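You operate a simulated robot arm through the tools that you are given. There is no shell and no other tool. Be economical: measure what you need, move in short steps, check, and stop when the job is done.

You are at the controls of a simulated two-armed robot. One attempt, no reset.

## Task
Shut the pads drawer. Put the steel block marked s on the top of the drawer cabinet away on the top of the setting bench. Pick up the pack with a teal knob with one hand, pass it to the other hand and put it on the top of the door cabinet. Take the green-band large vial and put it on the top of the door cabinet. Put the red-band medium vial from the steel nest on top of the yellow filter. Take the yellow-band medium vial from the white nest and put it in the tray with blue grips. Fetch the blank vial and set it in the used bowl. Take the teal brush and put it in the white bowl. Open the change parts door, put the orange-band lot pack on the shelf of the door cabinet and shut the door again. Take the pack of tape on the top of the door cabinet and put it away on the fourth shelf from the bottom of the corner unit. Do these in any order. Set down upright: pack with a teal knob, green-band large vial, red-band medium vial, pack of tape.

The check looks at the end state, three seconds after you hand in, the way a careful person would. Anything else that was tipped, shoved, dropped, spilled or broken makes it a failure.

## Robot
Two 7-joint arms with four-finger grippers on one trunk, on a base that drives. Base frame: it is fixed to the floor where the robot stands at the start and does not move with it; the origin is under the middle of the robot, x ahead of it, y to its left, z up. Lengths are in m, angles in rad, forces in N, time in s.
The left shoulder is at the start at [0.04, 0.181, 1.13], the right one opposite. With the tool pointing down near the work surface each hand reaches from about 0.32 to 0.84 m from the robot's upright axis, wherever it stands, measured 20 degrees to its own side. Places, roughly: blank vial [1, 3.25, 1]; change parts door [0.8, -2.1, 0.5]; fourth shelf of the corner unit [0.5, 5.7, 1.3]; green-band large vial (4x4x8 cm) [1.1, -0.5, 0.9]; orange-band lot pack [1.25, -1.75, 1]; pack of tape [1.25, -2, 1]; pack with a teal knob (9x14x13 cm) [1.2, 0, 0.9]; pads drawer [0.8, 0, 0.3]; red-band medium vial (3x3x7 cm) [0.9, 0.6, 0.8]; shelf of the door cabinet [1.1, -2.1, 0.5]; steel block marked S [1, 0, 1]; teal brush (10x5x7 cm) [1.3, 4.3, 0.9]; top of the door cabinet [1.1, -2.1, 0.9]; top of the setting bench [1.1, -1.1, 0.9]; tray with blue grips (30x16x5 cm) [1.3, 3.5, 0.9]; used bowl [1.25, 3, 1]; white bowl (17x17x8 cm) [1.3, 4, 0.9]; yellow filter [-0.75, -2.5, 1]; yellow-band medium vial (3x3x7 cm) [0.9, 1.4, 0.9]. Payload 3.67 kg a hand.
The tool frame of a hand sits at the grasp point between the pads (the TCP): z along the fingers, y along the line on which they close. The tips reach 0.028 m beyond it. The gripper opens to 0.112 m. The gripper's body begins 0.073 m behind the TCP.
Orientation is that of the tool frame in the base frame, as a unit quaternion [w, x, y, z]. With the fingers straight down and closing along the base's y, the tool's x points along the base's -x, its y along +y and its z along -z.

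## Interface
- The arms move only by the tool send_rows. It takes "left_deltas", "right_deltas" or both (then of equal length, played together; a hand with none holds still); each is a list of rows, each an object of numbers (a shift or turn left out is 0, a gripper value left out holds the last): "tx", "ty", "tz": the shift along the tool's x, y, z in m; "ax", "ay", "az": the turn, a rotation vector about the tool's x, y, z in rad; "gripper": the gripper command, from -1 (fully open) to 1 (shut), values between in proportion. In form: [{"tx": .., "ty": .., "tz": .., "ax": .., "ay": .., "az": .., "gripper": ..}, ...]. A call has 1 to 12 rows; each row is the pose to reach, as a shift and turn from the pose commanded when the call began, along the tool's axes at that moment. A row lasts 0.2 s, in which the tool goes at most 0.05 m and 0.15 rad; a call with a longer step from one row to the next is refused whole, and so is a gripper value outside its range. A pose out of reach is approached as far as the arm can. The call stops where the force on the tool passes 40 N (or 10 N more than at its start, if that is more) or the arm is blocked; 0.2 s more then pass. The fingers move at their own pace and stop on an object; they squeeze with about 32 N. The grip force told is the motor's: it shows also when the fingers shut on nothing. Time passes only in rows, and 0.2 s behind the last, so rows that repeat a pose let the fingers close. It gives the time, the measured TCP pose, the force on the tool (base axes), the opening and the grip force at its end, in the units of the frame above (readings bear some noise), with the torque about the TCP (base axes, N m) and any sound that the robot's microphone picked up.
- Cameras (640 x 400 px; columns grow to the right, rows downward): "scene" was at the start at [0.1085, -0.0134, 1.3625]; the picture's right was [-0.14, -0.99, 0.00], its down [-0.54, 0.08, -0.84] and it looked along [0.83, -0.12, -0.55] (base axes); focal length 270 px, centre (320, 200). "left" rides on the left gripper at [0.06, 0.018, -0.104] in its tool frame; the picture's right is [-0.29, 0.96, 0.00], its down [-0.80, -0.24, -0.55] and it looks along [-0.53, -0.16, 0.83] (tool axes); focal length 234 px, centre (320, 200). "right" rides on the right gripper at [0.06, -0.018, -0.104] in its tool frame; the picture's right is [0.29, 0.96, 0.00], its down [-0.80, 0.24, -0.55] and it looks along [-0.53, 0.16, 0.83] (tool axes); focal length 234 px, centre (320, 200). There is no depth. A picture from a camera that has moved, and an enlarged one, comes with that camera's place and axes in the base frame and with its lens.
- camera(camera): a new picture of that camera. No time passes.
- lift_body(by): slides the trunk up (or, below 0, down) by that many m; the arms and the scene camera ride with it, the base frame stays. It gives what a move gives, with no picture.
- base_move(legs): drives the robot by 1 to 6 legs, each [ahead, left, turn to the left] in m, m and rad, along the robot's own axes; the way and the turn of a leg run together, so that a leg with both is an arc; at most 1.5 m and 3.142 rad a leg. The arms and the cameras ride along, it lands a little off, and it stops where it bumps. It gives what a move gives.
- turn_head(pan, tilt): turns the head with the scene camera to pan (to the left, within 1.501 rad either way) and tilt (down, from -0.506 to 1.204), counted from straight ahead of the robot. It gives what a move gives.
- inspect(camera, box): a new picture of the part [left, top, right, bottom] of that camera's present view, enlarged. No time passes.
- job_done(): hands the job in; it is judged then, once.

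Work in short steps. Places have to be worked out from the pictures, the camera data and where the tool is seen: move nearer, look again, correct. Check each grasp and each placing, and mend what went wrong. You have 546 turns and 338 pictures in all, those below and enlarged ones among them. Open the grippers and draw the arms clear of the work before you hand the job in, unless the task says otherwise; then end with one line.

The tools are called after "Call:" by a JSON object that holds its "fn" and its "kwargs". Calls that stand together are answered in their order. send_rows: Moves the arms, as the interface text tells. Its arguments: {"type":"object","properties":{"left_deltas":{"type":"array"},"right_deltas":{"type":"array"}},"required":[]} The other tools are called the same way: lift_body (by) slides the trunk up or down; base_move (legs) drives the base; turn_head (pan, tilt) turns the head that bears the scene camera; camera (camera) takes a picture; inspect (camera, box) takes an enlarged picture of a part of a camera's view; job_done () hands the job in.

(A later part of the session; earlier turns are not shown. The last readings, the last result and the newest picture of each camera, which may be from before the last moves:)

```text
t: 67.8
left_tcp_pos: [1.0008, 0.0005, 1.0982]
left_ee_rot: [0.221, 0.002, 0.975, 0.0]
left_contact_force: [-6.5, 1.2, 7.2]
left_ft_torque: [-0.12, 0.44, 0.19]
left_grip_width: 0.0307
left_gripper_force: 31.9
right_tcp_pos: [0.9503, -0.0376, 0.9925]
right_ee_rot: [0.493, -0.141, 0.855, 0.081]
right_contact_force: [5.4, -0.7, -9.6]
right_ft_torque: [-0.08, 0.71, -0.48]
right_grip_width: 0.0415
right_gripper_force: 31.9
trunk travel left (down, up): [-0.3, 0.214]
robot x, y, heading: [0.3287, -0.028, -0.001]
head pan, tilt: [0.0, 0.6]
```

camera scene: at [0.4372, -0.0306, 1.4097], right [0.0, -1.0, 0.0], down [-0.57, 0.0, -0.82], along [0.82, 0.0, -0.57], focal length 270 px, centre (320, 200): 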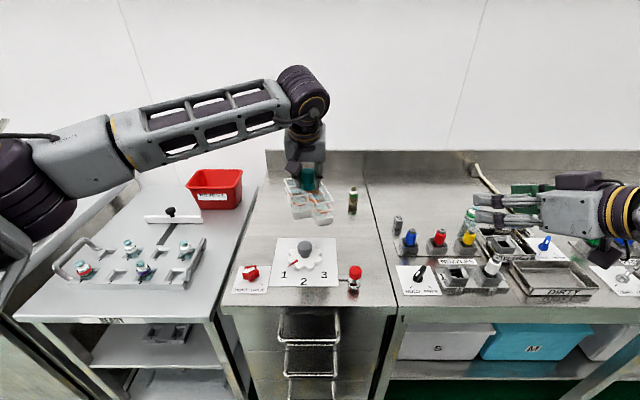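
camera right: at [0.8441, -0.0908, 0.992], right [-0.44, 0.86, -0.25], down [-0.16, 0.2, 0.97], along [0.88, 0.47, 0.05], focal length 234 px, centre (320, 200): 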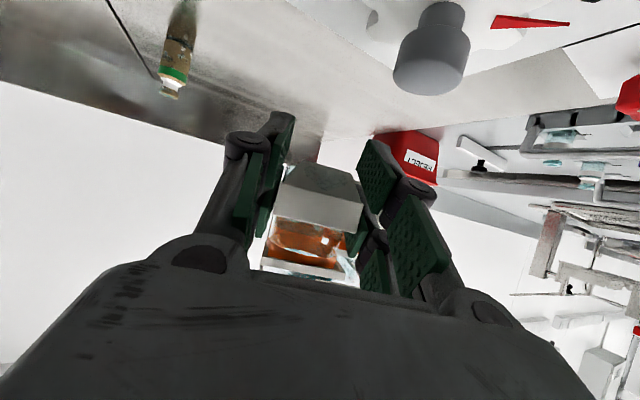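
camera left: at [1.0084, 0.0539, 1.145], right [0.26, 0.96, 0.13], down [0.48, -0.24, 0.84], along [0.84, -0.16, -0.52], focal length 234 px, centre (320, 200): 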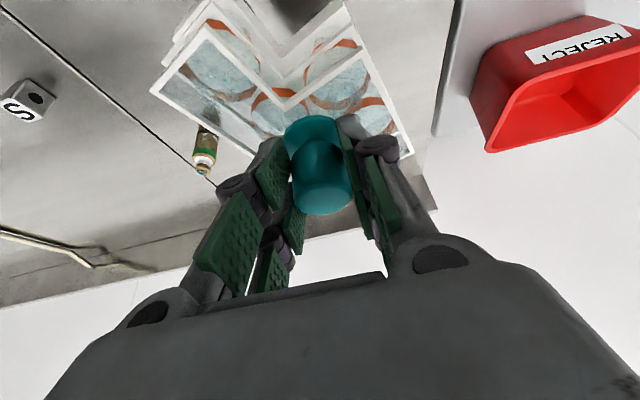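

Call:
{"fn": "send_rows", "kwargs": {"right_deltas": [{"tz": 0.002}, {"tz": 0.002}, {"tz": 0.002}, {"tz": 0.002}, {"tz": 0.002}], "left_deltas": [{"gripper": 1}, {"gripper": 0.2}, {"gripper": -0.3}, {"gripper": -0.3}, {"gripper": -0.3}]}}

Call:
{"fn": "inspect", "kwargs": {"camera": "scene", "box": [260, 110, 420, 230]}}

Call:
{"fn": "camera", "kwargs": {"camera": "right"}}

```text
t: 69.0
left_tcp_pos: [1.0021, 0.0016, 1.0987]
left_ee_rot: [0.222, 0.001, 0.975, 0.001]
left_contact_force: [-0.6, 0.3, 0.1]
left_ft_torque: [0.0, 0.02, -0.03]
left_grip_width: 0.0728
left_gripper_force: 0.2
right_tcp_pos: [0.9512, -0.036, 0.9936]
right_ee_rot: [0.495, -0.141, 0.853, 0.082]
right_contact_force: [-0.1, 0.2, -1.3]
right_ft_torque: [-0.09, 0.14, 0.0]
right_grip_width: 0.0412
right_gripper_force: 31.5
trunk travel left (down, up): [-0.3, 0.214]
robot x, y, heading: [0.3302, -0.0283, 0.003]
head pan, tilt: [0.0, 0.6]
```

```text
3.33 times, centred on (340, 170) of scene
camera zoom: at [0.4368, -0.03, 1.4097], right [0.0, -1.0, 0.0], down [-0.57, 0.0, -0.82], along [0.82, 0.0, -0.57], focal length 900 px, centre (253, 300)
```

zoom: 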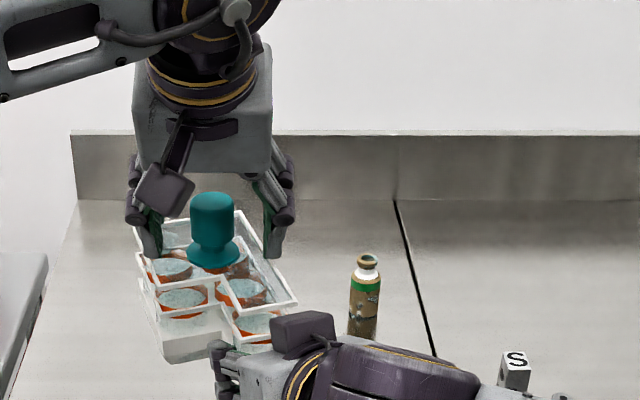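

```text
276 pictures are left
camera right: at [0.843, -0.0915, 0.9934], right [-0.44, 0.86, -0.25], down [-0.16, 0.2, 0.97], along [0.88, 0.47, 0.05], focal length 234 px, centre (320, 200)
```

right: 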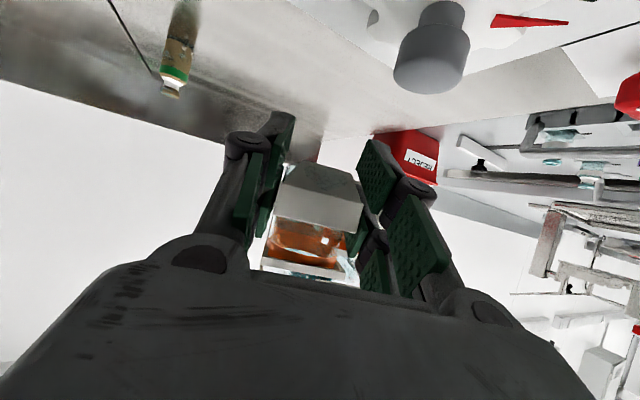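

The pack stays level in the right hand alone. Withdrawing the left hand.

Call:
{"fn": "send_rows", "kwargs": {"left_deltas": [{"tz": -0.03}, {"tz": -0.06}, {"tz": -0.1}, {"tz": -0.14}, {"tz": -0.15, "ty": 0.04}, {"tz": -0.15, "ty": 0.08}, {"tz": -0.15, "ty": 0.12, "tx": 0.02}, {"tz": -0.15, "ty": 0.16, "tx": 0.04}, {"tz": -0.15, "ty": 0.2, "tx": 0.06}]}}

Call:
{"fn": "send_rows", "kwargs": {"left_deltas": [{"ay": 0.15}, {"ay": 0.3}, {"ay": 0.45}, {"ay": 0.45, "tz": -0.03, "tx": 0.03}, {"ay": 0.45, "tz": -0.06, "tx": 0.06}, {"ay": 0.45, "tz": -0.09, "tx": 0.09}], "right_deltas": [{"tz": -0.02}, {"tz": -0.04}, {"tz": -0.06}, {"tz": -0.08}, {"tz": -0.1}, {"tz": -0.12}]}}

Call:
{"fn": "camera", "kwargs": {"camera": "scene"}}

```text
t: 71.0
left_tcp_pos: [0.8818, 0.2044, 1.2072]
left_ee_rot: [0.223, 0.001, 0.975, 0.0]
left_contact_force: [-0.1, -0.2, -0.4]
left_ft_torque: [-0.03, 0.0, -0.01]
left_grip_width: 0.073
left_gripper_force: 0.0
right_tcp_pos: [0.9509, -0.0359, 0.9933]
right_ee_rot: [0.495, -0.141, 0.854, 0.081]
right_contact_force: [0.3, 1.4, -2.1]
right_ft_torque: [-0.08, 0.11, -0.01]
right_grip_width: 0.0415
right_gripper_force: 32.0
trunk travel left (down, up): [-0.3, 0.214]
robot x, y, heading: [0.3276, -0.0298, 0.0]
head pan, tilt: [0.0, 0.6]
```

```text
t: 72.4
left_tcp_pos: [0.7609, 0.202, 1.2499]
left_ee_rot: [0.001, 0.002, 1.0, 0.0]
left_contact_force: [-0.2, -1.0, -0.1]
left_ft_torque: [-0.01, -0.04, -0.03]
left_grip_width: 0.0729
left_gripper_force: 0.0
right_tcp_pos: [0.8516, -0.0687, 1.0542]
right_ee_rot: [0.496, -0.141, 0.853, 0.082]
right_contact_force: [-0.5, 0.2, -2.1]
right_ft_torque: [-0.1, 0.11, 0.0]
right_grip_width: 0.0417
right_gripper_force: 31.5
trunk travel left (down, up): [-0.3, 0.214]
robot x, y, heading: [0.3271, -0.0327, 0.003]
head pan, tilt: [0.0, 0.6]
```

```text
275 pictures are left
camera scene: at [0.4345, -0.0301, 1.41], right [0.0, -1.0, 0.0], down [-0.56, 0.0, -0.83], along [0.83, 0.0, -0.56], focal length 270 px, centre (320, 200)
```

scene: 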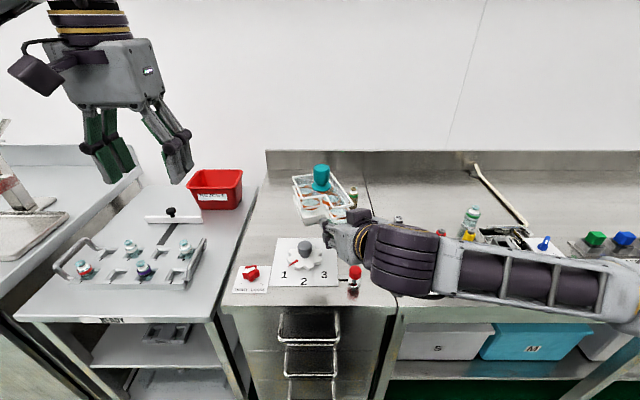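

Clear. I back off 0.27 m and drive right along the bench toward the door cabinet.

Call:
{"fn": "base_move", "kwargs": {"legs": [[-0.27, 0, 0], [0, -1.0, 0], [0, -0.7, 0]]}}

Call:
{"fn": "turn_head", "kwargs": {"pan": -0.3, "tilt": 0.5}}

Call:
{"fn": "camera", "kwargs": {"camera": "scene"}}

```text
t: 82.8
left_tcp_pos: [0.5012, -1.4933, 1.2489]
left_ee_rot: [-0.001, -0.004, 1.0, -0.001]
left_contact_force: [-0.1, -0.2, 0.0]
left_ft_torque: [-0.02, 0.0, 0.02]
left_grip_width: 0.0727
left_gripper_force: 0.1
right_tcp_pos: [0.5949, -1.7633, 1.0524]
right_ee_rot: [0.494, -0.146, 0.853, 0.084]
right_contact_force: [-0.3, -0.2, -1.9]
right_ft_torque: [-0.1, 0.11, 0.02]
right_grip_width: 0.0414
right_gripper_force: 31.7
trunk travel left (down, up): [-0.3, 0.214]
robot x, y, heading: [0.0663, -1.7285, 0.011]
head pan, tilt: [0.0, 0.6]
```

```text
t: 83.6
left_tcp_pos: [0.5021, -1.4921, 1.2501]
left_ee_rot: [-0.001, -0.005, 1.0, 0.001]
left_contact_force: [0.0, 0.0, 0.4]
left_ft_torque: [-0.02, 0.04, -0.02]
left_grip_width: 0.0727
left_gripper_force: 0.2
right_tcp_pos: [0.5957, -1.7629, 1.0522]
right_ee_rot: [0.493, -0.147, 0.853, 0.085]
right_contact_force: [0.3, 0.6, -2.0]
right_ft_torque: [-0.12, 0.1, 0.02]
right_grip_width: 0.0415
right_gripper_force: 31.9
trunk travel left (down, up): [-0.3, 0.214]
robot x, y, heading: [0.0722, -1.7279, 0.008]
head pan, tilt: [-0.3, 0.499]
```

```text
274 pictures are left
camera scene: at [0.1769, -1.7549, 1.4188], right [-0.28, -0.96, 0.0], down [-0.46, 0.14, -0.88], along [0.84, -0.25, -0.48], focal length 270 px, centre (320, 200)
```

scene: 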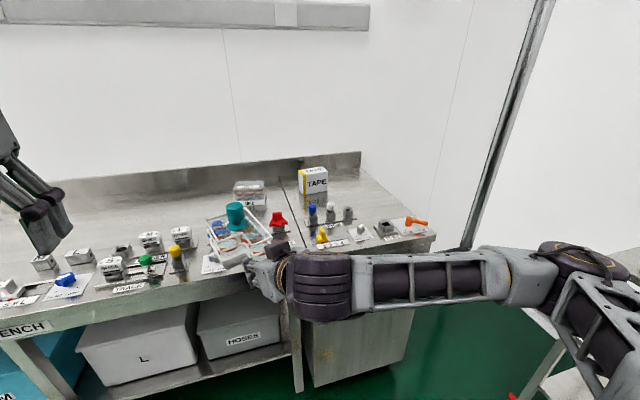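

The door cabinet is ahead to the right. I'll check the surroundings on my right before sidestepping further.

Call:
{"fn": "turn_head", "kwargs": {"pan": -1.2, "tilt": 0.6}}

Call:
{"fn": "camera", "kwargs": {"camera": "scene"}}

```text
t: 84.8
left_tcp_pos: [0.5018, -1.4928, 1.2488]
left_ee_rot: [-0.001, -0.004, 1.0, 0.001]
left_contact_force: [1.0, -0.5, -0.5]
left_ft_torque: [-0.01, 0.03, -0.03]
left_grip_width: 0.0729
left_gripper_force: 0.1
right_tcp_pos: [0.5958, -1.7629, 1.053]
right_ee_rot: [0.495, -0.146, 0.852, 0.085]
right_contact_force: [0.2, 0.3, -2.4]
right_ft_torque: [-0.05, 0.09, 0.02]
right_grip_width: 0.0416
right_gripper_force: 31.9
trunk travel left (down, up): [-0.3, 0.214]
robot x, y, heading: [0.0693, -1.7261, 0.016]
head pan, tilt: [-1.201, 0.6]
```

```text
273 pictures are left
camera scene: at [0.1227, -1.8113, 1.4098], right [-0.93, -0.37, 0.0], down [-0.21, 0.52, -0.83], along [0.31, -0.77, -0.56], focal length 270 px, centre (320, 200)
```

scene: 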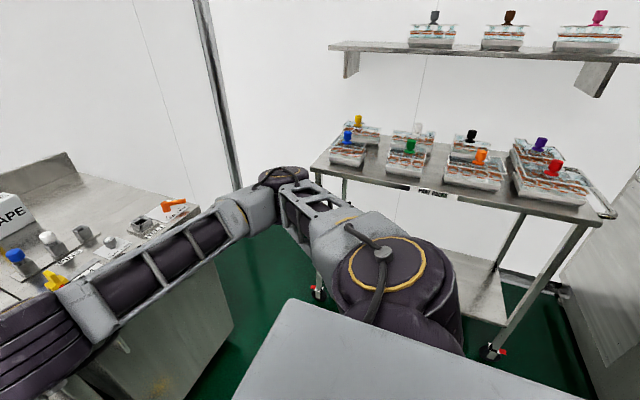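

A cart with packs stands at y≈-2.8, and my elbow reaches y≈-2.3, so there's room to sidestep 0.27 m.

Call:
{"fn": "base_move", "kwargs": {"legs": [[0, -0.27, 0]]}}

Call:
{"fn": "turn_head", "kwargs": {"pan": -0.1, "tilt": 0.55}}

Call:
{"fn": "camera", "kwargs": {"camera": "scene"}}

Call:
{"fn": "inspect", "kwargs": {"camera": "scene", "box": [160, 80, 480, 280]}}

```text
t: 86.8
left_tcp_pos: [0.5058, -1.7626, 1.2487]
left_ee_rot: [0.0, -0.004, 1.0, 0.0]
left_contact_force: [0.0, -0.4, -0.3]
left_ft_torque: [0.03, 0.02, -0.02]
left_grip_width: 0.0728
left_gripper_force: 0.1
right_tcp_pos: [0.5971, -2.0332, 1.054]
right_ee_rot: [0.495, -0.145, 0.853, 0.085]
right_contact_force: [0.7, -0.8, -2.0]
right_ft_torque: [-0.06, 0.15, -0.01]
right_grip_width: 0.0414
right_gripper_force: 31.8
trunk travel left (down, up): [-0.3, 0.214]
robot x, y, heading: [0.0721, -1.9988, 0.012]
head pan, tilt: [-1.201, 0.6]
```

```text
t: 88.1
left_tcp_pos: [0.5046, -1.7616, 1.2502]
left_ee_rot: [-0.001, -0.005, 1.0, 0.0]
left_contact_force: [-0.5, -0.3, 0.5]
left_ft_torque: [-0.02, -0.02, -0.02]
left_grip_width: 0.0728
left_gripper_force: 0.0
right_tcp_pos: [0.598, -2.0325, 1.0531]
right_ee_rot: [0.495, -0.146, 0.853, 0.085]
right_contact_force: [0.5, 0.5, -2.7]
right_ft_torque: [-0.07, 0.12, 0.01]
right_grip_width: 0.0416
right_gripper_force: 31.9
trunk travel left (down, up): [-0.3, 0.214]
robot x, y, heading: [0.0719, -1.9984, 0.014]
head pan, tilt: [-0.099, 0.55]
```

```text
272 pictures are left
camera scene: at [0.1824, -2.0069, 1.4143], right [-0.09, -1.0, 0.0], down [-0.52, 0.05, -0.85], along [0.85, -0.08, -0.52], focal length 270 px, centre (320, 200)
```

scene: 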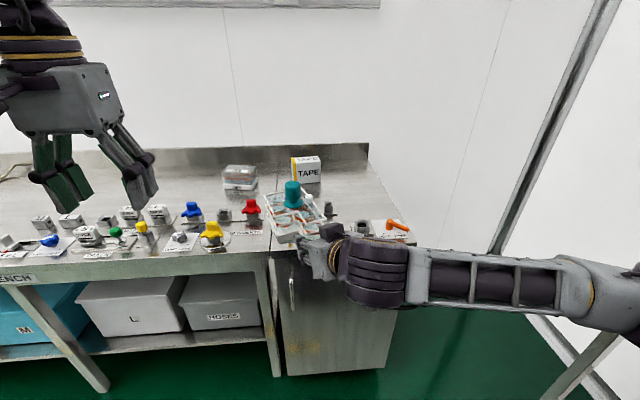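

```text
2.00 times, centred on (320, 180) of scene
camera zoom: at [0.1824, -2.0069, 1.4143], right [-0.09, -1.0, 0.0], down [-0.52, 0.05, -0.85], along [0.85, -0.08, -0.52], focal length 540 px, centre (320, 240)
```

zoom: 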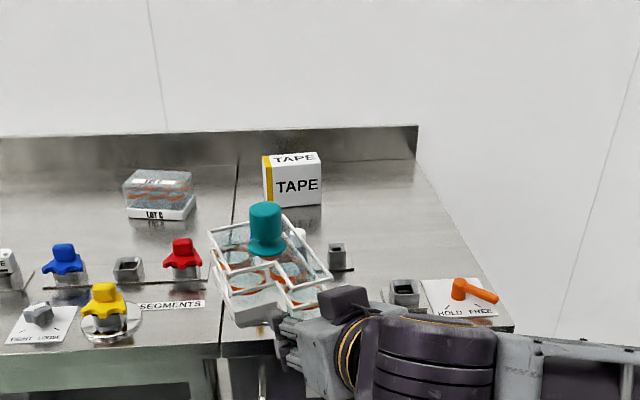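

The cabinet top spans about x 0.82–1.35, y -1.92…-2.37, with free space right of the TAPE box around (1.2, -2.23). I'll use the left wrist camera to see the underside and clearance of my right hand.

Call:
{"fn": "camera", "kwargs": {"camera": "left"}}

Call:
{"fn": "camera", "kwargs": {"camera": "right"}}

```text
270 pictures are left
camera left: at [0.4451, -1.7449, 1.353], right [0.28, 0.96, 0.0], down [0.8, -0.23, 0.55], along [0.53, -0.15, -0.83], focal length 234 px, centre (320, 200)
```

left: 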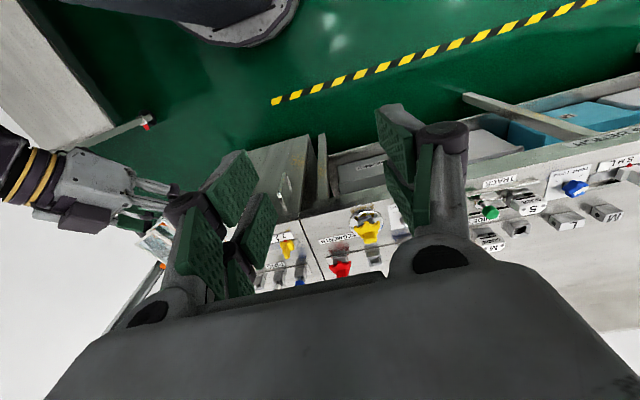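

```text
269 pictures are left
camera right: at [0.4903, -2.0892, 1.053], right [-0.45, 0.86, -0.25], down [-0.16, 0.2, 0.97], along [0.88, 0.48, 0.05], focal length 234 px, centre (320, 200)
```

right: 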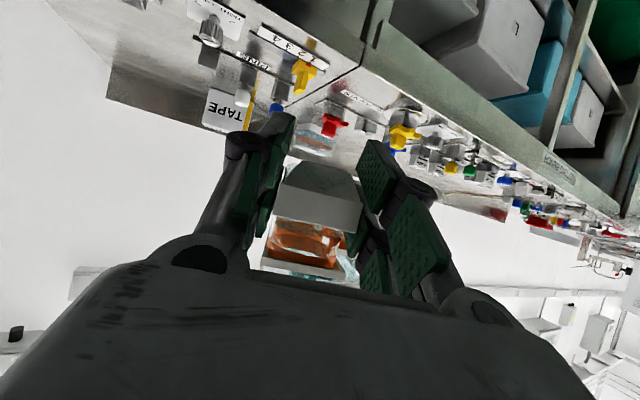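

There's nothing large under the right hand. I drive ahead 0.23 m so the cabinet's back is in reach.

Call:
{"fn": "base_move", "kwargs": {"legs": [[0.23, 0, -0.012]]}}

Call:
{"fn": "camera", "kwargs": {"camera": "scene"}}

```text
t: 89.9
left_tcp_pos: [0.7359, -1.7662, 1.2494]
left_ee_rot: [-0.001, 0.002, 1.0, 0.0]
left_contact_force: [1.1, 0.4, 0.0]
left_ft_torque: [-0.03, 0.0, -0.01]
left_grip_width: 0.0726
left_gripper_force: 0.1
right_tcp_pos: [0.8255, -2.0382, 1.0526]
right_ee_rot: [0.494, -0.141, 0.854, 0.082]
right_contact_force: [-0.1, -0.1, -2.2]
right_ft_torque: [-0.07, 0.12, -0.01]
right_grip_width: 0.0415
right_gripper_force: 31.8
trunk travel left (down, up): [-0.3, 0.214]
robot x, y, heading: [0.2994, -1.9979, -0.003]
head pan, tilt: [-0.099, 0.55]
```

```text
268 pictures are left
camera scene: at [0.41, -2.007, 1.4143], right [-0.1, -0.99, 0.0], down [-0.52, 0.05, -0.85], along [0.85, -0.09, -0.52], focal length 270 px, centre (320, 200)
```

scene: 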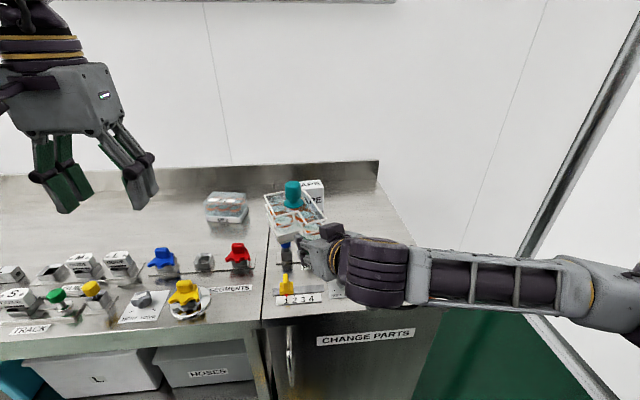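

Moving the pack over the free space right of the tape at its present height.

Call:
{"fn": "send_rows", "kwargs": {"right_deltas": [{"tx": -0.012, "ty": -0.033, "tz": 0.021}, {"tx": -0.024, "ty": -0.066, "tz": 0.041}, {"tx": -0.036, "ty": -0.1, "tz": 0.062}, {"tx": -0.048, "ty": -0.133, "tz": 0.083}, {"tx": -0.06, "ty": -0.168, "tz": 0.105}, {"tx": -0.072, "ty": -0.2, "tz": 0.125}, {"tx": -0.084, "ty": -0.235, "tz": 0.147}, {"tx": -0.096, "ty": -0.268, "tz": 0.167}, {"tx": -0.108, "ty": -0.3, "tz": 0.187}, {"tx": -0.115, "ty": -0.322, "tz": 0.201}]}}

Call:
{"fn": "turn_head", "kwargs": {"pan": -0.3, "tilt": 0.55}}

Call:
{"fn": "camera", "kwargs": {"camera": "scene"}}

```text
t: 92.1
left_tcp_pos: [0.7372, -1.7661, 1.2483]
left_ee_rot: [-0.002, 0.002, 1.0, -0.001]
left_contact_force: [-0.4, 0.1, -0.6]
left_ft_torque: [-0.01, 0.03, -0.03]
left_grip_width: 0.0728
left_gripper_force: 0.1
right_tcp_pos: [1.149, -2.2689, 1.0514]
right_ee_rot: [0.495, -0.14, 0.853, 0.082]
right_contact_force: [0.3, 0.2, -1.6]
right_ft_torque: [-0.1, 0.15, 0.02]
right_grip_width: 0.0416
right_gripper_force: 31.9
trunk travel left (down, up): [-0.3, 0.214]
robot x, y, heading: [0.2974, -2.0008, 0.004]
head pan, tilt: [-0.099, 0.55]
```

```text
t: 92.8
left_tcp_pos: [0.7368, -1.7659, 1.2497]
left_ee_rot: [-0.001, 0.003, 1.0, 0.0]
left_contact_force: [0.7, 0.1, -1.3]
left_ft_torque: [0.0, 0.0, 0.01]
left_grip_width: 0.0727
left_gripper_force: 0.1
right_tcp_pos: [1.1466, -2.2701, 1.0507]
right_ee_rot: [0.495, -0.141, 0.854, 0.082]
right_contact_force: [0.2, 0.8, -2.7]
right_ft_torque: [-0.09, 0.11, 0.02]
right_grip_width: 0.0415
right_gripper_force: 32.5
trunk travel left (down, up): [-0.3, 0.214]
robot x, y, heading: [0.2986, -1.9943, -0.0]
head pan, tilt: [-0.3, 0.55]
```

```text
267 pictures are left
camera scene: at [0.4063, -2.0246, 1.4143], right [-0.3, -0.96, 0.0], down [-0.5, 0.15, -0.85], along [0.81, -0.25, -0.52], focal length 270 px, centre (320, 200)
```

scene: 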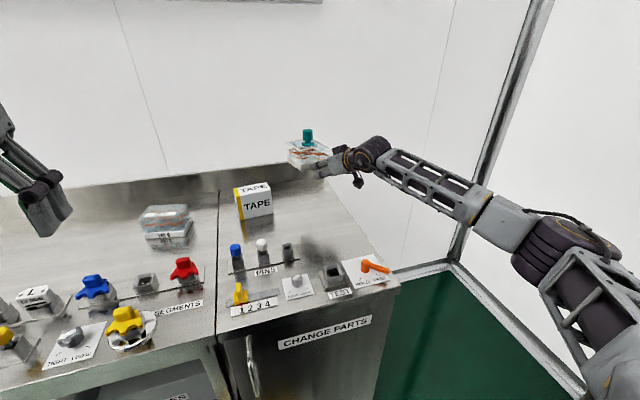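

The spot is clear: the tape ends at y≈-2.10 and the right edge is at y≈-2.345. Lowering most of the way.

Call:
{"fn": "send_rows", "kwargs": {"right_deltas": [{"tx": 0.0347, "tz": 0.0198}, {"tx": 0.0694, "tz": 0.0397}, {"tx": 0.1042, "tz": 0.0595}, {"tx": 0.13, "tz": 0.0744}]}}

Call:
{"fn": "inspect", "kwargs": {"camera": "scene", "box": [220, 110, 420, 310]}}

```text
t: 93.8
left_tcp_pos: [0.7369, -1.7669, 1.2505]
left_ee_rot: [-0.001, 0.003, 1.0, 0.0]
left_contact_force: [0.7, 0.0, -0.6]
left_ft_torque: [0.01, 0.02, -0.01]
left_grip_width: 0.0728
left_gripper_force: 0.1
right_tcp_pos: [1.1483, -2.2694, 0.901]
right_ee_rot: [0.495, -0.14, 0.854, 0.082]
right_contact_force: [0.9, 0.3, -1.3]
right_ft_torque: [-0.09, 0.19, 0.02]
right_grip_width: 0.0415
right_gripper_force: 32.2
trunk travel left (down, up): [-0.3, 0.214]
robot x, y, heading: [0.3012, -1.9938, 0.001]
head pan, tilt: [-0.3, 0.55]
```

```text
2.00 times, centred on (320, 210) of scene
camera zoom: at [0.4071, -2.025, 1.4142], right [-0.3, -0.96, 0.0], down [-0.5, 0.16, -0.85], along [0.81, -0.25, -0.52], focal length 540 px, centre (320, 180)
```

zoom: 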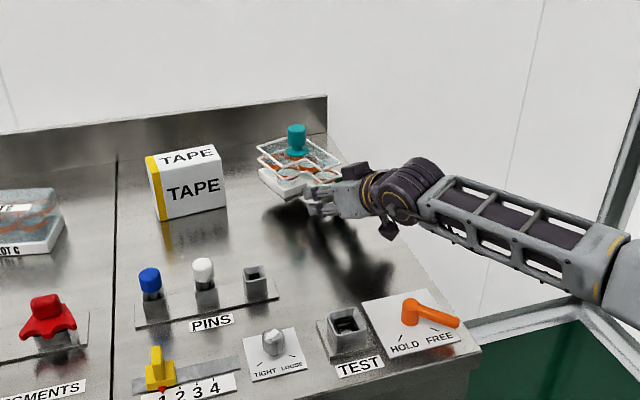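

Close above the surface. Lowering slowly to contact.

Call:
{"fn": "send_rows", "kwargs": {"right_deltas": [{"tx": 0.0104, "tz": 0.006}, {"tx": 0.0174, "tz": 0.0099}, {"tx": 0.0217, "tz": 0.0124}, {"tx": 0.0243, "tz": 0.0139}]}}

Call:
{"fn": "inspect", "kwargs": {"camera": "scene", "box": [270, 150, 400, 270]}}

```text
t: 94.7
left_tcp_pos: [0.7361, -1.7673, 1.2494]
left_ee_rot: [-0.001, 0.003, 1.0, -0.001]
left_contact_force: [0.4, -0.6, -0.1]
left_ft_torque: [0.01, 0.06, 0.0]
left_grip_width: 0.0726
left_gripper_force: 0.0
right_tcp_pos: [1.1529, -2.2683, 0.8946]
right_ee_rot: [0.507, -0.139, 0.846, 0.084]
right_contact_force: [-9.0, -0.5, 14.6]
right_ft_torque: [0.0, 0.33, 0.07]
right_grip_width: 0.0416
right_gripper_force: 32.3
trunk travel left (down, up): [-0.3, 0.214]
robot x, y, heading: [0.2976, -1.9964, -0.004]
head pan, tilt: [-0.3, 0.55]
stopped in row 4 (right hand): the force on the tool passed its limit at 42 N (the readings are from after the stop); the commanded pose is now the measured one
```

```text
3.33 times, centred on (335, 210) of scene
camera zoom: at [0.4053, -2.0249, 1.4142], right [-0.3, -0.95, 0.0], down [-0.5, 0.16, -0.85], along [0.81, -0.25, -0.52], focal length 900 px, centre (270, 167)
```

zoom: 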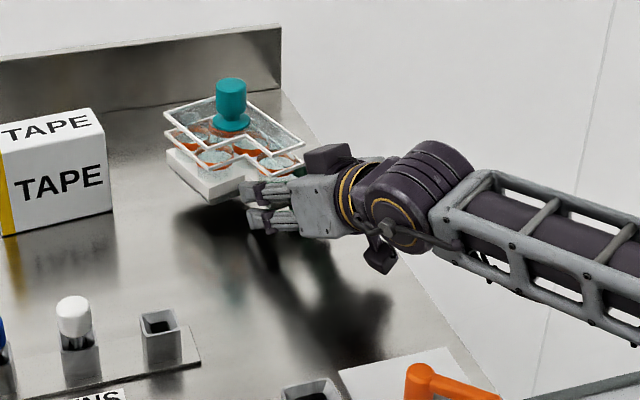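

Contact came 2 cm early, and the hand pitched nose-up. I'll check the pack's attitude from the right camera.

Call:
{"fn": "camera", "kwargs": {"camera": "right"}}

Call:
{"fn": "inspect", "kwargs": {"camera": "scene", "box": [290, 160, 360, 220]}}

```text
264 pictures are left
camera right: at [1.0441, -2.3245, 0.891], right [-0.44, 0.86, -0.25], down [-0.18, 0.19, 0.96], along [0.88, 0.47, 0.08], focal length 234 px, centre (320, 200)
```

right: 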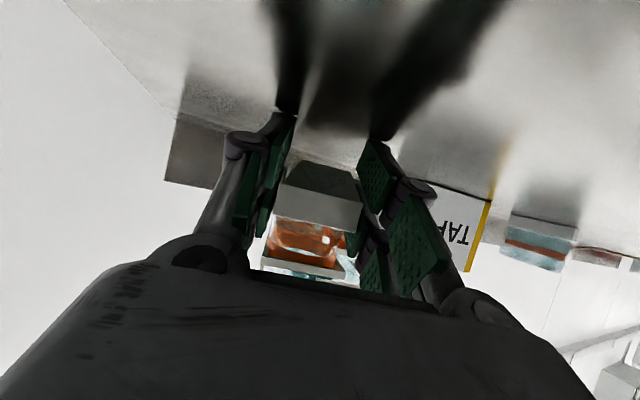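

```text
6.67 times, centred on (325, 190) of scene
camera zoom: at [0.4053, -2.0249, 1.4142], right [-0.3, -0.95, 0.0], down [-0.5, 0.16, -0.85], along [0.81, -0.25, -0.52], focal length 1800 px, centre (287, 267)
```

zoom: 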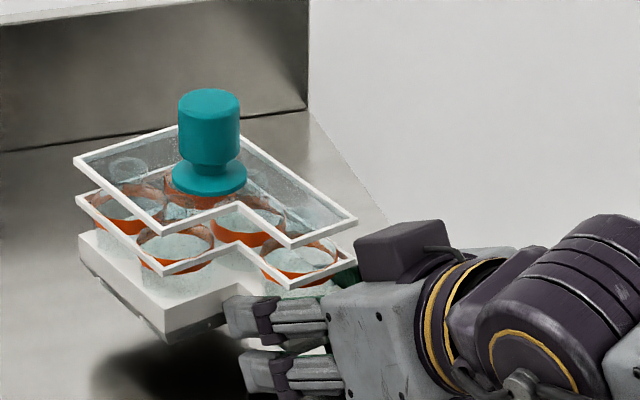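

Call:
{"fn": "inspect", "kwargs": {"camera": "right", "box": [240, 100, 420, 290]}}

Call:
{"fn": "turn_head", "kwargs": {"pan": -0.5, "tilt": 0.75}}

Call:
{"fn": "camera", "kwargs": {"camera": "scene"}}

```text
2.11 times, centred on (330, 195) of right
camera zoom: at [1.0441, -2.3245, 0.891], right [-0.44, 0.86, -0.25], down [-0.18, 0.19, 0.96], along [0.88, 0.47, 0.08], focal length 493 px, centre (299, 210)
```

zoom: 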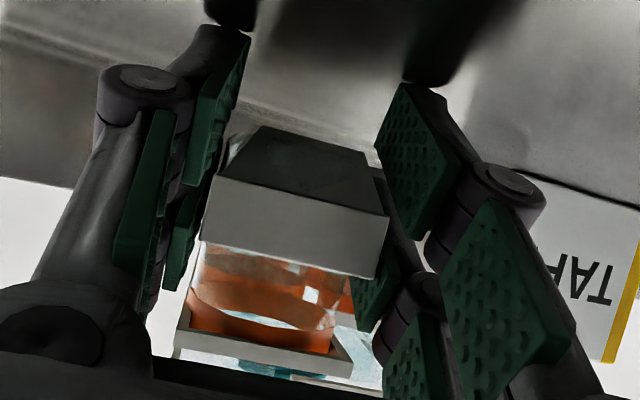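

```text
t: 95.4
left_tcp_pos: [0.7347, -1.7655, 1.2487]
left_ee_rot: [0.0, 0.003, 1.0, 0.0]
left_contact_force: [-0.3, 0.6, -0.7]
left_ft_torque: [0.0, 0.0, -0.01]
left_grip_width: 0.0728
left_gripper_force: 0.1
right_tcp_pos: [1.1527, -2.2682, 0.8952]
right_ee_rot: [0.507, -0.14, 0.847, 0.083]
right_contact_force: [9.2, -1.5, 22.1]
right_ft_torque: [-0.06, -0.53, 0.09]
right_grip_width: 0.0414
right_gripper_force: 31.8
trunk travel left (down, up): [-0.3, 0.214]
robot x, y, heading: [0.2996, -1.9968, -0.001]
head pan, tilt: [-0.499, 0.75]
```

```text
261 pictures are left
camera scene: at [0.3914, -2.0369, 1.3972], right [-0.48, -0.88, 0.0], down [-0.6, 0.33, -0.73], along [0.64, -0.35, -0.68], focal length 270 px, centre (320, 200)
```

scene: 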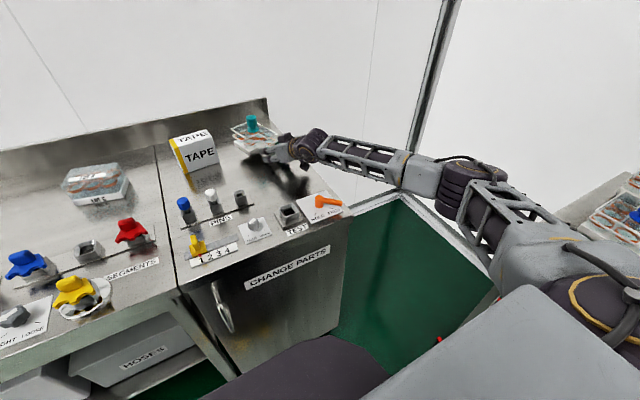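

The fingertips are touching the table, and the reflection shows the pack's base only a few mm above it. I open gradually to let it settle.

Call:
{"fn": "send_rows", "kwargs": {"right_deltas": [{"gripper": 0.24}, {"gripper": 0.22}, {"gripper": 0.2}, {"gripper": 0.15}, {"gripper": 0.0}, {"gripper": -0.2}, {"gripper": -0.2}]}}

Call:
{"fn": "camera", "kwargs": {"camera": "right"}}

Call:
{"fn": "inspect", "kwargs": {"camera": "scene", "box": [210, 90, 330, 180]}}

```text
t: 97.0
left_tcp_pos: [0.7337, -1.7664, 1.2496]
left_ee_rot: [0.0, 0.003, 1.0, 0.001]
left_contact_force: [-0.3, 0.7, -0.3]
left_ft_torque: [0.0, -0.03, 0.03]
left_grip_width: 0.0726
left_gripper_force: 0.0
right_tcp_pos: [1.1516, -2.2678, 0.8933]
right_ee_rot: [0.506, -0.139, 0.847, 0.082]
right_contact_force: [8.7, 1.8, 19.6]
right_ft_torque: [-0.12, -0.55, 0.05]
right_grip_width: 0.0673
right_gripper_force: 0.1
trunk travel left (down, up): [-0.3, 0.214]
robot x, y, heading: [0.2995, -1.9979, -0.008]
head pan, tilt: [-0.499, 0.75]
```

```text
260 pictures are left
camera right: at [1.0428, -2.3242, 0.8899], right [-0.44, 0.86, -0.25], down [-0.18, 0.19, 0.96], along [0.88, 0.47, 0.07], focal length 234 px, centre (320, 200)
```

right: 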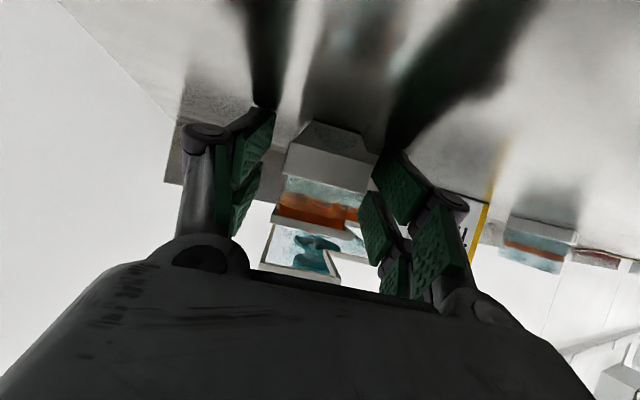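

```text
4.44 times, centred on (270, 135) of scene
camera zoom: at [0.3913, -2.0367, 1.3971], right [-0.48, -0.88, 0.0], down [-0.6, 0.33, -0.73], along [0.64, -0.35, -0.68], focal length 1200 px, centre (542, 489)
```

zoom: 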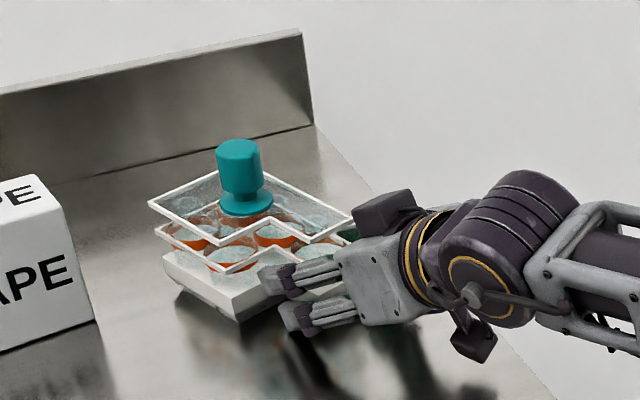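

The pack stands on its bevelled base beside the tape. I withdraw the right hand back along its axis.

Call:
{"fn": "send_rows", "kwargs": {"right_deltas": [{"tx": -0.006, "tz": -0.008, "gripper": -0.35}, {"tx": -0.006, "tz": -0.03}, {"tx": -0.006, "tz": -0.06}, {"tx": -0.01, "tz": -0.1}, {"tx": -0.03, "tz": -0.14}, {"tx": -0.06, "tz": -0.17}]}}

Call:
{"fn": "inspect", "kwargs": {"camera": "scene", "box": [150, 80, 370, 280]}}

```text
t: 98.4
left_tcp_pos: [0.7363, -1.7666, 1.2505]
left_ee_rot: [-0.001, 0.002, 1.0, 0.0]
left_contact_force: [-0.1, 0.1, 0.8]
left_ft_torque: [-0.02, -0.01, 0.02]
left_grip_width: 0.0725
left_gripper_force: 0.1
right_tcp_pos: [1.0381, -2.3075, 1.0237]
right_ee_rot: [0.503, -0.14, 0.848, 0.084]
right_contact_force: [1.3, -0.5, 0.4]
right_ft_torque: [-0.01, 0.0, -0.01]
right_grip_width: 0.0756
right_gripper_force: 0.1
trunk travel left (down, up): [-0.3, 0.214]
robot x, y, heading: [0.3026, -1.9977, -0.002]
head pan, tilt: [-0.499, 0.75]
```

```text
2.00 times, centred on (260, 180) of scene
camera zoom: at [0.3925, -2.0374, 1.397], right [-0.48, -0.88, 0.0], down [-0.6, 0.33, -0.73], along [0.64, -0.35, -0.68], focal length 540 px, centre (440, 240)
```

zoom: 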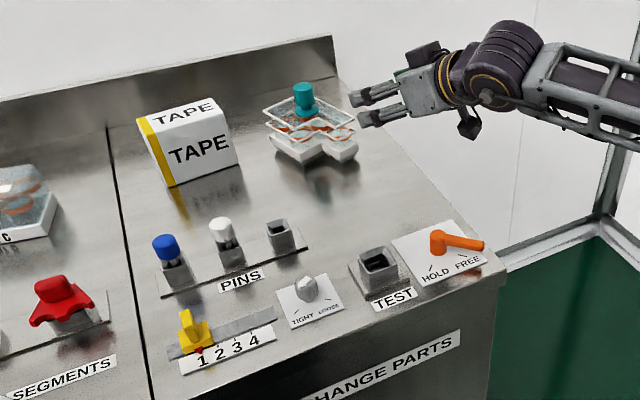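

The teal-knob pack is placed upright. Next is the door: its handle is a vertical bar near (0.78, -1.965, z 0.62–0.77), hinge on the right. I back off and shift left, then draw the right arm in.

Call:
{"fn": "base_move", "kwargs": {"legs": [[-0.28, 0, 0], [0, 0.15, 0]]}}

Call:
{"fn": "send_rows", "kwargs": {"right_deltas": [{"tz": -0.045}, {"tz": -0.09}, {"tz": -0.13}, {"tz": -0.17}, {"tz": -0.2}]}}

Call:
{"fn": "turn_head", "kwargs": {"pan": 0, "tilt": 0.6}}

Call:
{"fn": "camera", "kwargs": {"camera": "scene"}}

```text
t: 101.4
left_tcp_pos: [0.4535, -1.6175, 1.2501]
left_ee_rot: [-0.002, 0.003, 1.0, 0.001]
left_contact_force: [1.0, -1.2, -0.6]
left_ft_torque: [0.01, 0.05, 0.02]
left_grip_width: 0.0726
left_gripper_force: 0.0
right_tcp_pos: [0.7563, -2.1569, 1.0233]
right_ee_rot: [0.504, -0.139, 0.848, 0.084]
right_contact_force: [-0.4, 0.1, 0.4]
right_ft_torque: [0.01, -0.02, 0.04]
right_grip_width: 0.0755
right_gripper_force: 0.1
trunk travel left (down, up): [-0.3, 0.214]
robot x, y, heading: [0.0153, -1.8502, -0.0]
head pan, tilt: [-0.499, 0.75]
```

```text
t: 102.6
left_tcp_pos: [0.4523, -1.6166, 1.2501]
left_ee_rot: [0.0, 0.002, 1.0, -0.001]
left_contact_force: [-0.5, 0.6, -0.6]
left_ft_torque: [0.02, -0.03, 0.0]
left_grip_width: 0.0726
left_gripper_force: 0.1
right_tcp_pos: [0.5891, -2.2106, 1.1211]
right_ee_rot: [0.504, -0.141, 0.848, 0.085]
right_contact_force: [-0.7, -0.6, 0.3]
right_ft_torque: [0.02, 0.01, 0.02]
right_grip_width: 0.0756
right_gripper_force: 0.1
trunk travel left (down, up): [-0.3, 0.214]
robot x, y, heading: [0.0153, -1.8489, -0.005]
head pan, tilt: [-0.499, 0.75]
```

```text
t: 103.5
left_tcp_pos: [0.4537, -1.6176, 1.2502]
left_ee_rot: [0.001, 0.003, 1.0, 0.0]
left_contact_force: [0.3, 0.4, 0.5]
left_ft_torque: [-0.01, 0.02, -0.03]
left_grip_width: 0.0729
left_gripper_force: 0.1
right_tcp_pos: [0.5909, -2.2121, 1.1195]
right_ee_rot: [0.504, -0.138, 0.849, 0.082]
right_contact_force: [-0.3, -0.4, 0.8]
right_ft_torque: [0.0, 0.01, 0.01]
right_grip_width: 0.0756
right_gripper_force: 0.1
trunk travel left (down, up): [-0.3, 0.214]
robot x, y, heading: [0.0173, -1.8472, 0.005]
head pan, tilt: [0.0, 0.6]
```

```text
257 pictures are left
camera scene: at [0.1261, -1.8482, 1.4098], right [0.0, -1.0, 0.0], down [-0.57, 0.0, -0.82], along [0.82, 0.0, -0.57], focal length 270 px, centre (320, 200)
```

scene: 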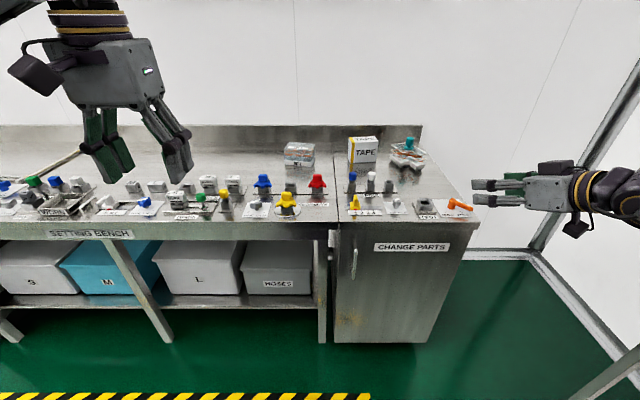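

Lowering the trunk and turning the right hand's yaw back to straight ahead.

Call:
{"fn": "lift_body", "kwargs": {"by": -0.25}}

Call:
{"fn": "send_rows", "kwargs": {"right_deltas": [{"ax": 0.095, "az": 0.054}, {"ax": 0.19, "az": 0.108}, {"ax": 0.286, "az": 0.162}]}}

```text
t: 106.1
left_tcp_pos: [0.4527, -1.6174, 1.0004]
left_ee_rot: [0.0, 0.003, 1.0, 0.0]
left_contact_force: [0.2, 0.3, -0.1]
left_ft_torque: [0.0, 0.02, -0.05]
left_grip_width: 0.0727
left_gripper_force: 0.0
right_tcp_pos: [0.5907, -2.2117, 0.8693]
right_ee_rot: [0.503, -0.14, 0.849, 0.084]
right_contact_force: [-0.9, -0.7, 0.0]
right_ft_torque: [-0.02, 0.03, 0.0]
right_grip_width: 0.0757
right_gripper_force: 0.0
trunk travel left (down, up): [-0.05, 0.464]
robot x, y, heading: [0.0207, -1.848, -0.001]
head pan, tilt: [0.0, 0.6]
```

```text
t: 106.9
left_tcp_pos: [0.4541, -1.6172, 0.9987]
left_ee_rot: [-0.001, 0.003, 1.0, 0.0]
left_contact_force: [0.7, -0.1, -0.6]
left_ft_torque: [-0.01, 0.0, 0.04]
left_grip_width: 0.0728
left_gripper_force: 0.1
right_tcp_pos: [0.5901, -2.2119, 0.8681]
right_ee_rot: [0.511, 0.003, 0.86, 0.002]
right_contact_force: [-0.3, -0.1, -0.6]
right_ft_torque: [-0.03, 0.02, -0.02]
right_grip_width: 0.0755
right_gripper_force: 0.1
trunk travel left (down, up): [-0.05, 0.464]
robot x, y, heading: [0.0187, -1.8451, -0.001]
head pan, tilt: [0.0, 0.6]
```

Moving to a pre-grasp point in front of the handle at (0.64, -1.968, 0.69).

Call:
{"fn": "send_rows", "kwargs": {"right_deltas": [{"tx": 0.019, "ty": 0.035, "tz": 0.0184}, {"tx": 0.038, "ty": 0.07, "tz": 0.0369}, {"tx": 0.057, "ty": 0.105, "tz": 0.0553}, {"tx": 0.076, "ty": 0.139, "tz": 0.0737}, {"tx": 0.095, "ty": 0.174, "tz": 0.092}, {"tx": 0.114, "ty": 0.209, "tz": 0.11}, {"tx": 0.1326, "ty": 0.244, "tz": 0.129}]}}

Call:
{"fn": "camera", "kwargs": {"camera": "right"}}

Call:
{"fn": "camera", "kwargs": {"camera": "scene"}}

```text
t: 108.7
left_tcp_pos: [0.4536, -1.6167, 0.9991]
left_ee_rot: [0.001, 0.003, 1.0, 0.0]
left_contact_force: [-0.5, -0.3, -0.7]
left_ft_torque: [0.01, 0.0, -0.01]
left_grip_width: 0.0727
left_gripper_force: 0.1
right_tcp_pos: [0.6209, -1.938, 0.6647]
right_ee_rot: [0.474, 0.039, 0.878, 0.057]
right_contact_force: [-0.2, 0.1, 0.1]
right_ft_torque: [0.02, 0.0, 0.03]
right_grip_width: 0.0757
right_gripper_force: 0.0
trunk travel left (down, up): [-0.05, 0.464]
robot x, y, heading: [0.0181, -1.8461, 0.002]
head pan, tilt: [0.0, 0.6]
stopped in row 7 (right hand): the arm was blocked; the commanded pose is now the measured one
```

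```text
256 pictures are left
camera right: at [0.5001, -1.9544, 0.6695], right [-0.15, 0.98, -0.11], down [-0.02, 0.11, 0.99], along [0.99, 0.15, 0.01], focal length 234 px, centre (320, 200)
```

right: 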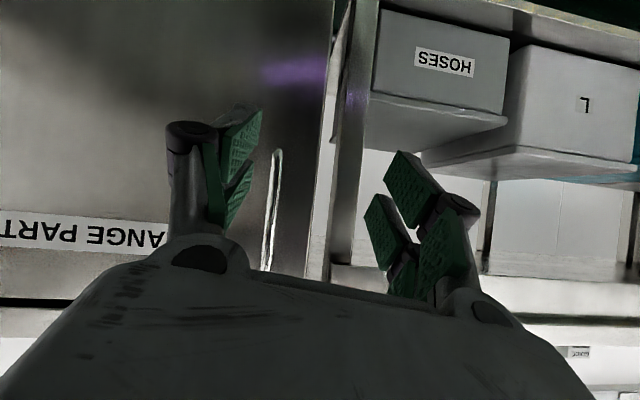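

```text
255 pictures are left
camera scene: at [0.1262, -1.8486, 1.1592], right [0.0, -1.0, 0.0], down [-0.57, 0.0, -0.82], along [0.82, 0.0, -0.57], focal length 270 px, centre (320, 200)
```

scene: 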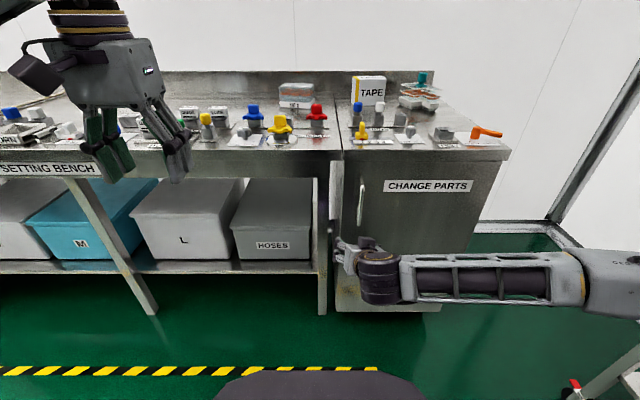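

The handle bar is at about (0.79, -1.97), z 0.62–0.76. I move in to straddle it.

Call:
{"fn": "send_rows", "kwargs": {"right_deltas": [{"tx": -0.02, "ty": -0.015, "tz": 0.02}, {"tx": -0.045, "ty": -0.026, "tz": 0.045}, {"tx": -0.07, "ty": -0.026, "tz": 0.074}, {"tx": -0.09, "ty": -0.026, "tz": 0.097}]}}

Call:
{"fn": "camera", "kwargs": {"camera": "right"}}

```text
t: 109.7
left_tcp_pos: [0.4536, -1.6171, 0.9983]
left_ee_rot: [0.0, 0.003, 1.0, 0.0]
left_contact_force: [-0.7, 0.7, 0.9]
left_ft_torque: [0.0, -0.01, 0.02]
left_grip_width: 0.0726
left_gripper_force: 0.1
right_tcp_pos: [0.7509, -1.9677, 0.6809]
right_ee_rot: [0.473, 0.038, 0.879, 0.057]
right_contact_force: [-0.2, 0.9, 0.2]
right_ft_torque: [-0.01, 0.01, 0.03]
right_grip_width: 0.0757
right_gripper_force: 0.1
trunk travel left (down, up): [-0.05, 0.464]
robot x, y, heading: [0.0192, -1.85, -0.001]
head pan, tilt: [0.0, 0.6]
```

```text
254 pictures are left
camera right: at [0.6314, -1.9849, 0.6863], right [-0.14, 0.98, -0.11], down [-0.02, 0.11, 0.99], along [0.99, 0.15, 0.0], focal length 234 px, centre (320, 200)
```

right: 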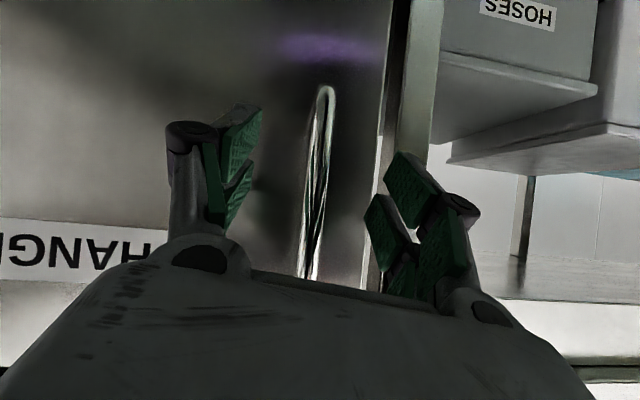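

Centred on the bar. I advance 3.5 cm, then close.

Call:
{"fn": "send_rows", "kwargs": {"right_deltas": [{"tx": -0.01, "tz": 0.0154}, {"tx": -0.0192, "tz": 0.0293}, {"tx": -0.0192, "tz": 0.0293}]}}

Call:
{"fn": "camera", "kwargs": {"camera": "right"}}

```text
t: 110.5
left_tcp_pos: [0.4485, -1.6179, 1.0013]
left_ee_rot: [0.003, 0.004, 1.0, 0.001]
left_contact_force: [-0.4, -0.3, 0.4]
left_ft_torque: [0.04, -0.02, 0.02]
left_grip_width: 0.0729
left_gripper_force: 0.0
right_tcp_pos: [0.775, -1.9619, 0.6815]
right_ee_rot: [0.47, 0.034, 0.88, 0.062]
right_contact_force: [-37.8, 2.8, 10.0]
right_ft_torque: [-1.05, -0.61, -2.78]
right_grip_width: 0.0485
right_gripper_force: 21.0
trunk travel left (down, up): [-0.05, 0.464]
robot x, y, heading: [0.0173, -1.848, -0.007]
head pan, tilt: [0.0, 0.6]
stopped in row 3 (right hand): the force on the tool passed its limit at 51 N (the readings are from after the stop); the commanded pose is now the measured one
```

```text
253 pictures are left
camera right: at [0.6551, -1.9803, 0.6866], right [-0.16, 0.98, -0.1], down [-0.02, 0.1, 0.99], along [0.99, 0.16, 0.0], focal length 234 px, centre (320, 200)
```

right: 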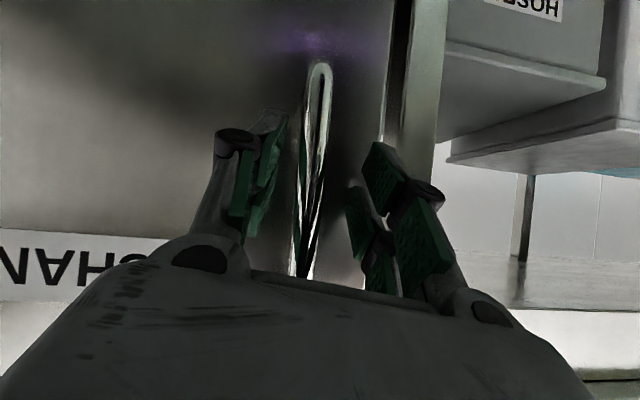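

The fingertips touched the door face, so the face is at x≈0.80 and the bar near 0.765. I back 1 cm and close on the bar.

Call:
{"fn": "send_rows", "kwargs": {"right_deltas": [{"tx": 0.0055, "tz": -0.0084, "gripper": -0.3}, {"tx": 0.0055, "tz": -0.0084, "gripper": 1}, {"tx": 0.0055, "tz": -0.0084}, {"tx": 0.0055, "tz": -0.0084}, {"tx": 0.0055, "tz": -0.0084}]}}

Call:
{"fn": "camera", "kwargs": {"camera": "right"}}

```text
t: 111.7
left_tcp_pos: [0.4542, -1.6179, 0.9994]
left_ee_rot: [-0.001, 0.004, 1.0, 0.0]
left_contact_force: [0.0, -0.2, -0.6]
left_ft_torque: [-0.02, 0.01, -0.04]
left_grip_width: 0.0729
left_gripper_force: 0.0
right_tcp_pos: [0.7716, -1.9694, 0.6771]
right_ee_rot: [0.469, 0.038, 0.88, 0.056]
right_contact_force: [2.1, -8.2, -0.3]
right_ft_torque: [-2.94, 0.38, -0.1]
right_grip_width: 0.0207
right_gripper_force: 45.4
trunk travel left (down, up): [-0.05, 0.464]
robot x, y, heading: [0.0177, -1.8452, -0.006]
head pan, tilt: [0.0, 0.6]
```

```text
252 pictures are left
camera right: at [0.6521, -1.9862, 0.6832], right [-0.15, 0.98, -0.11], down [-0.01, 0.11, 0.99], along [0.99, 0.15, 0.0], focal length 234 px, centre (320, 200)
```

right: 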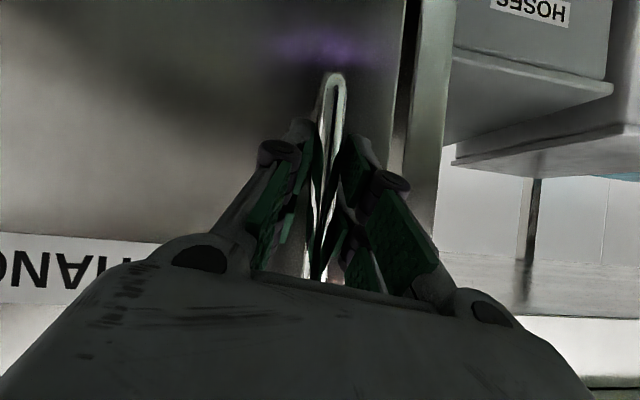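

The handle is gripped. I pull it along the hinge arc (hinge near (0.815, -2.37)), yawing with the door.

Call:
{"fn": "send_rows", "kwargs": {"right_deltas": [{"tx": 0.0107, "ty": -0.003, "tz": -0.0168, "ax": -0.041, "ay": 0.006, "az": -0.027}, {"tx": 0.0215, "ty": -0.0065, "tz": -0.0336, "ax": -0.083, "ay": 0.013, "az": -0.054}, {"tx": 0.0317, "ty": -0.012, "tz": -0.05, "ax": -0.124, "ay": 0.019, "az": -0.082}, {"tx": 0.0418, "ty": -0.0175, "tz": -0.0666, "ax": -0.166, "ay": 0.026, "az": -0.109}]}}

Call:
{"fn": "camera", "kwargs": {"camera": "scene"}}

```text
t: 112.7
left_tcp_pos: [0.4529, -1.6183, 0.9983]
left_ee_rot: [-0.001, 0.004, 1.0, 0.0]
left_contact_force: [-0.5, -0.5, -0.5]
left_ft_torque: [0.03, 0.0, 0.02]
left_grip_width: 0.0731
left_gripper_force: 0.0
right_tcp_pos: [0.694, -1.9851, 0.6764]
right_ee_rot: [0.463, -0.049, 0.879, 0.104]
right_contact_force: [5.9, -17.3, 0.0]
right_ft_torque: [-2.79, 0.81, -0.13]
right_grip_width: 0.0212
right_gripper_force: 45.4
trunk travel left (down, up): [-0.05, 0.464]
robot x, y, heading: [0.0175, -1.8475, -0.0]
head pan, tilt: [0.0, 0.6]
```

```text
251 pictures are left
camera scene: at [0.1257, -1.8494, 1.1592], right [0.0, -1.0, 0.0], down [-0.57, 0.0, -0.82], along [0.82, 0.0, -0.57], focal length 270 px, centre (320, 200)
```

scene: 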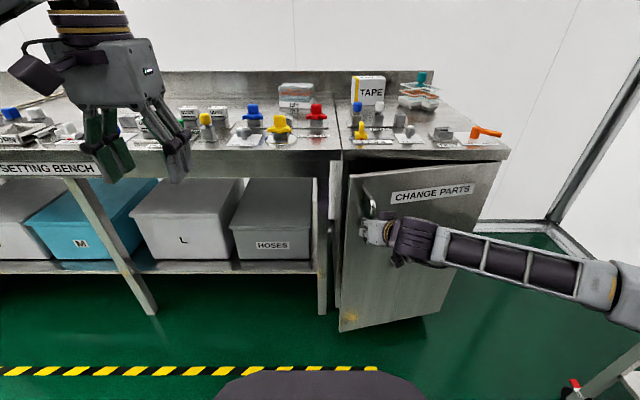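

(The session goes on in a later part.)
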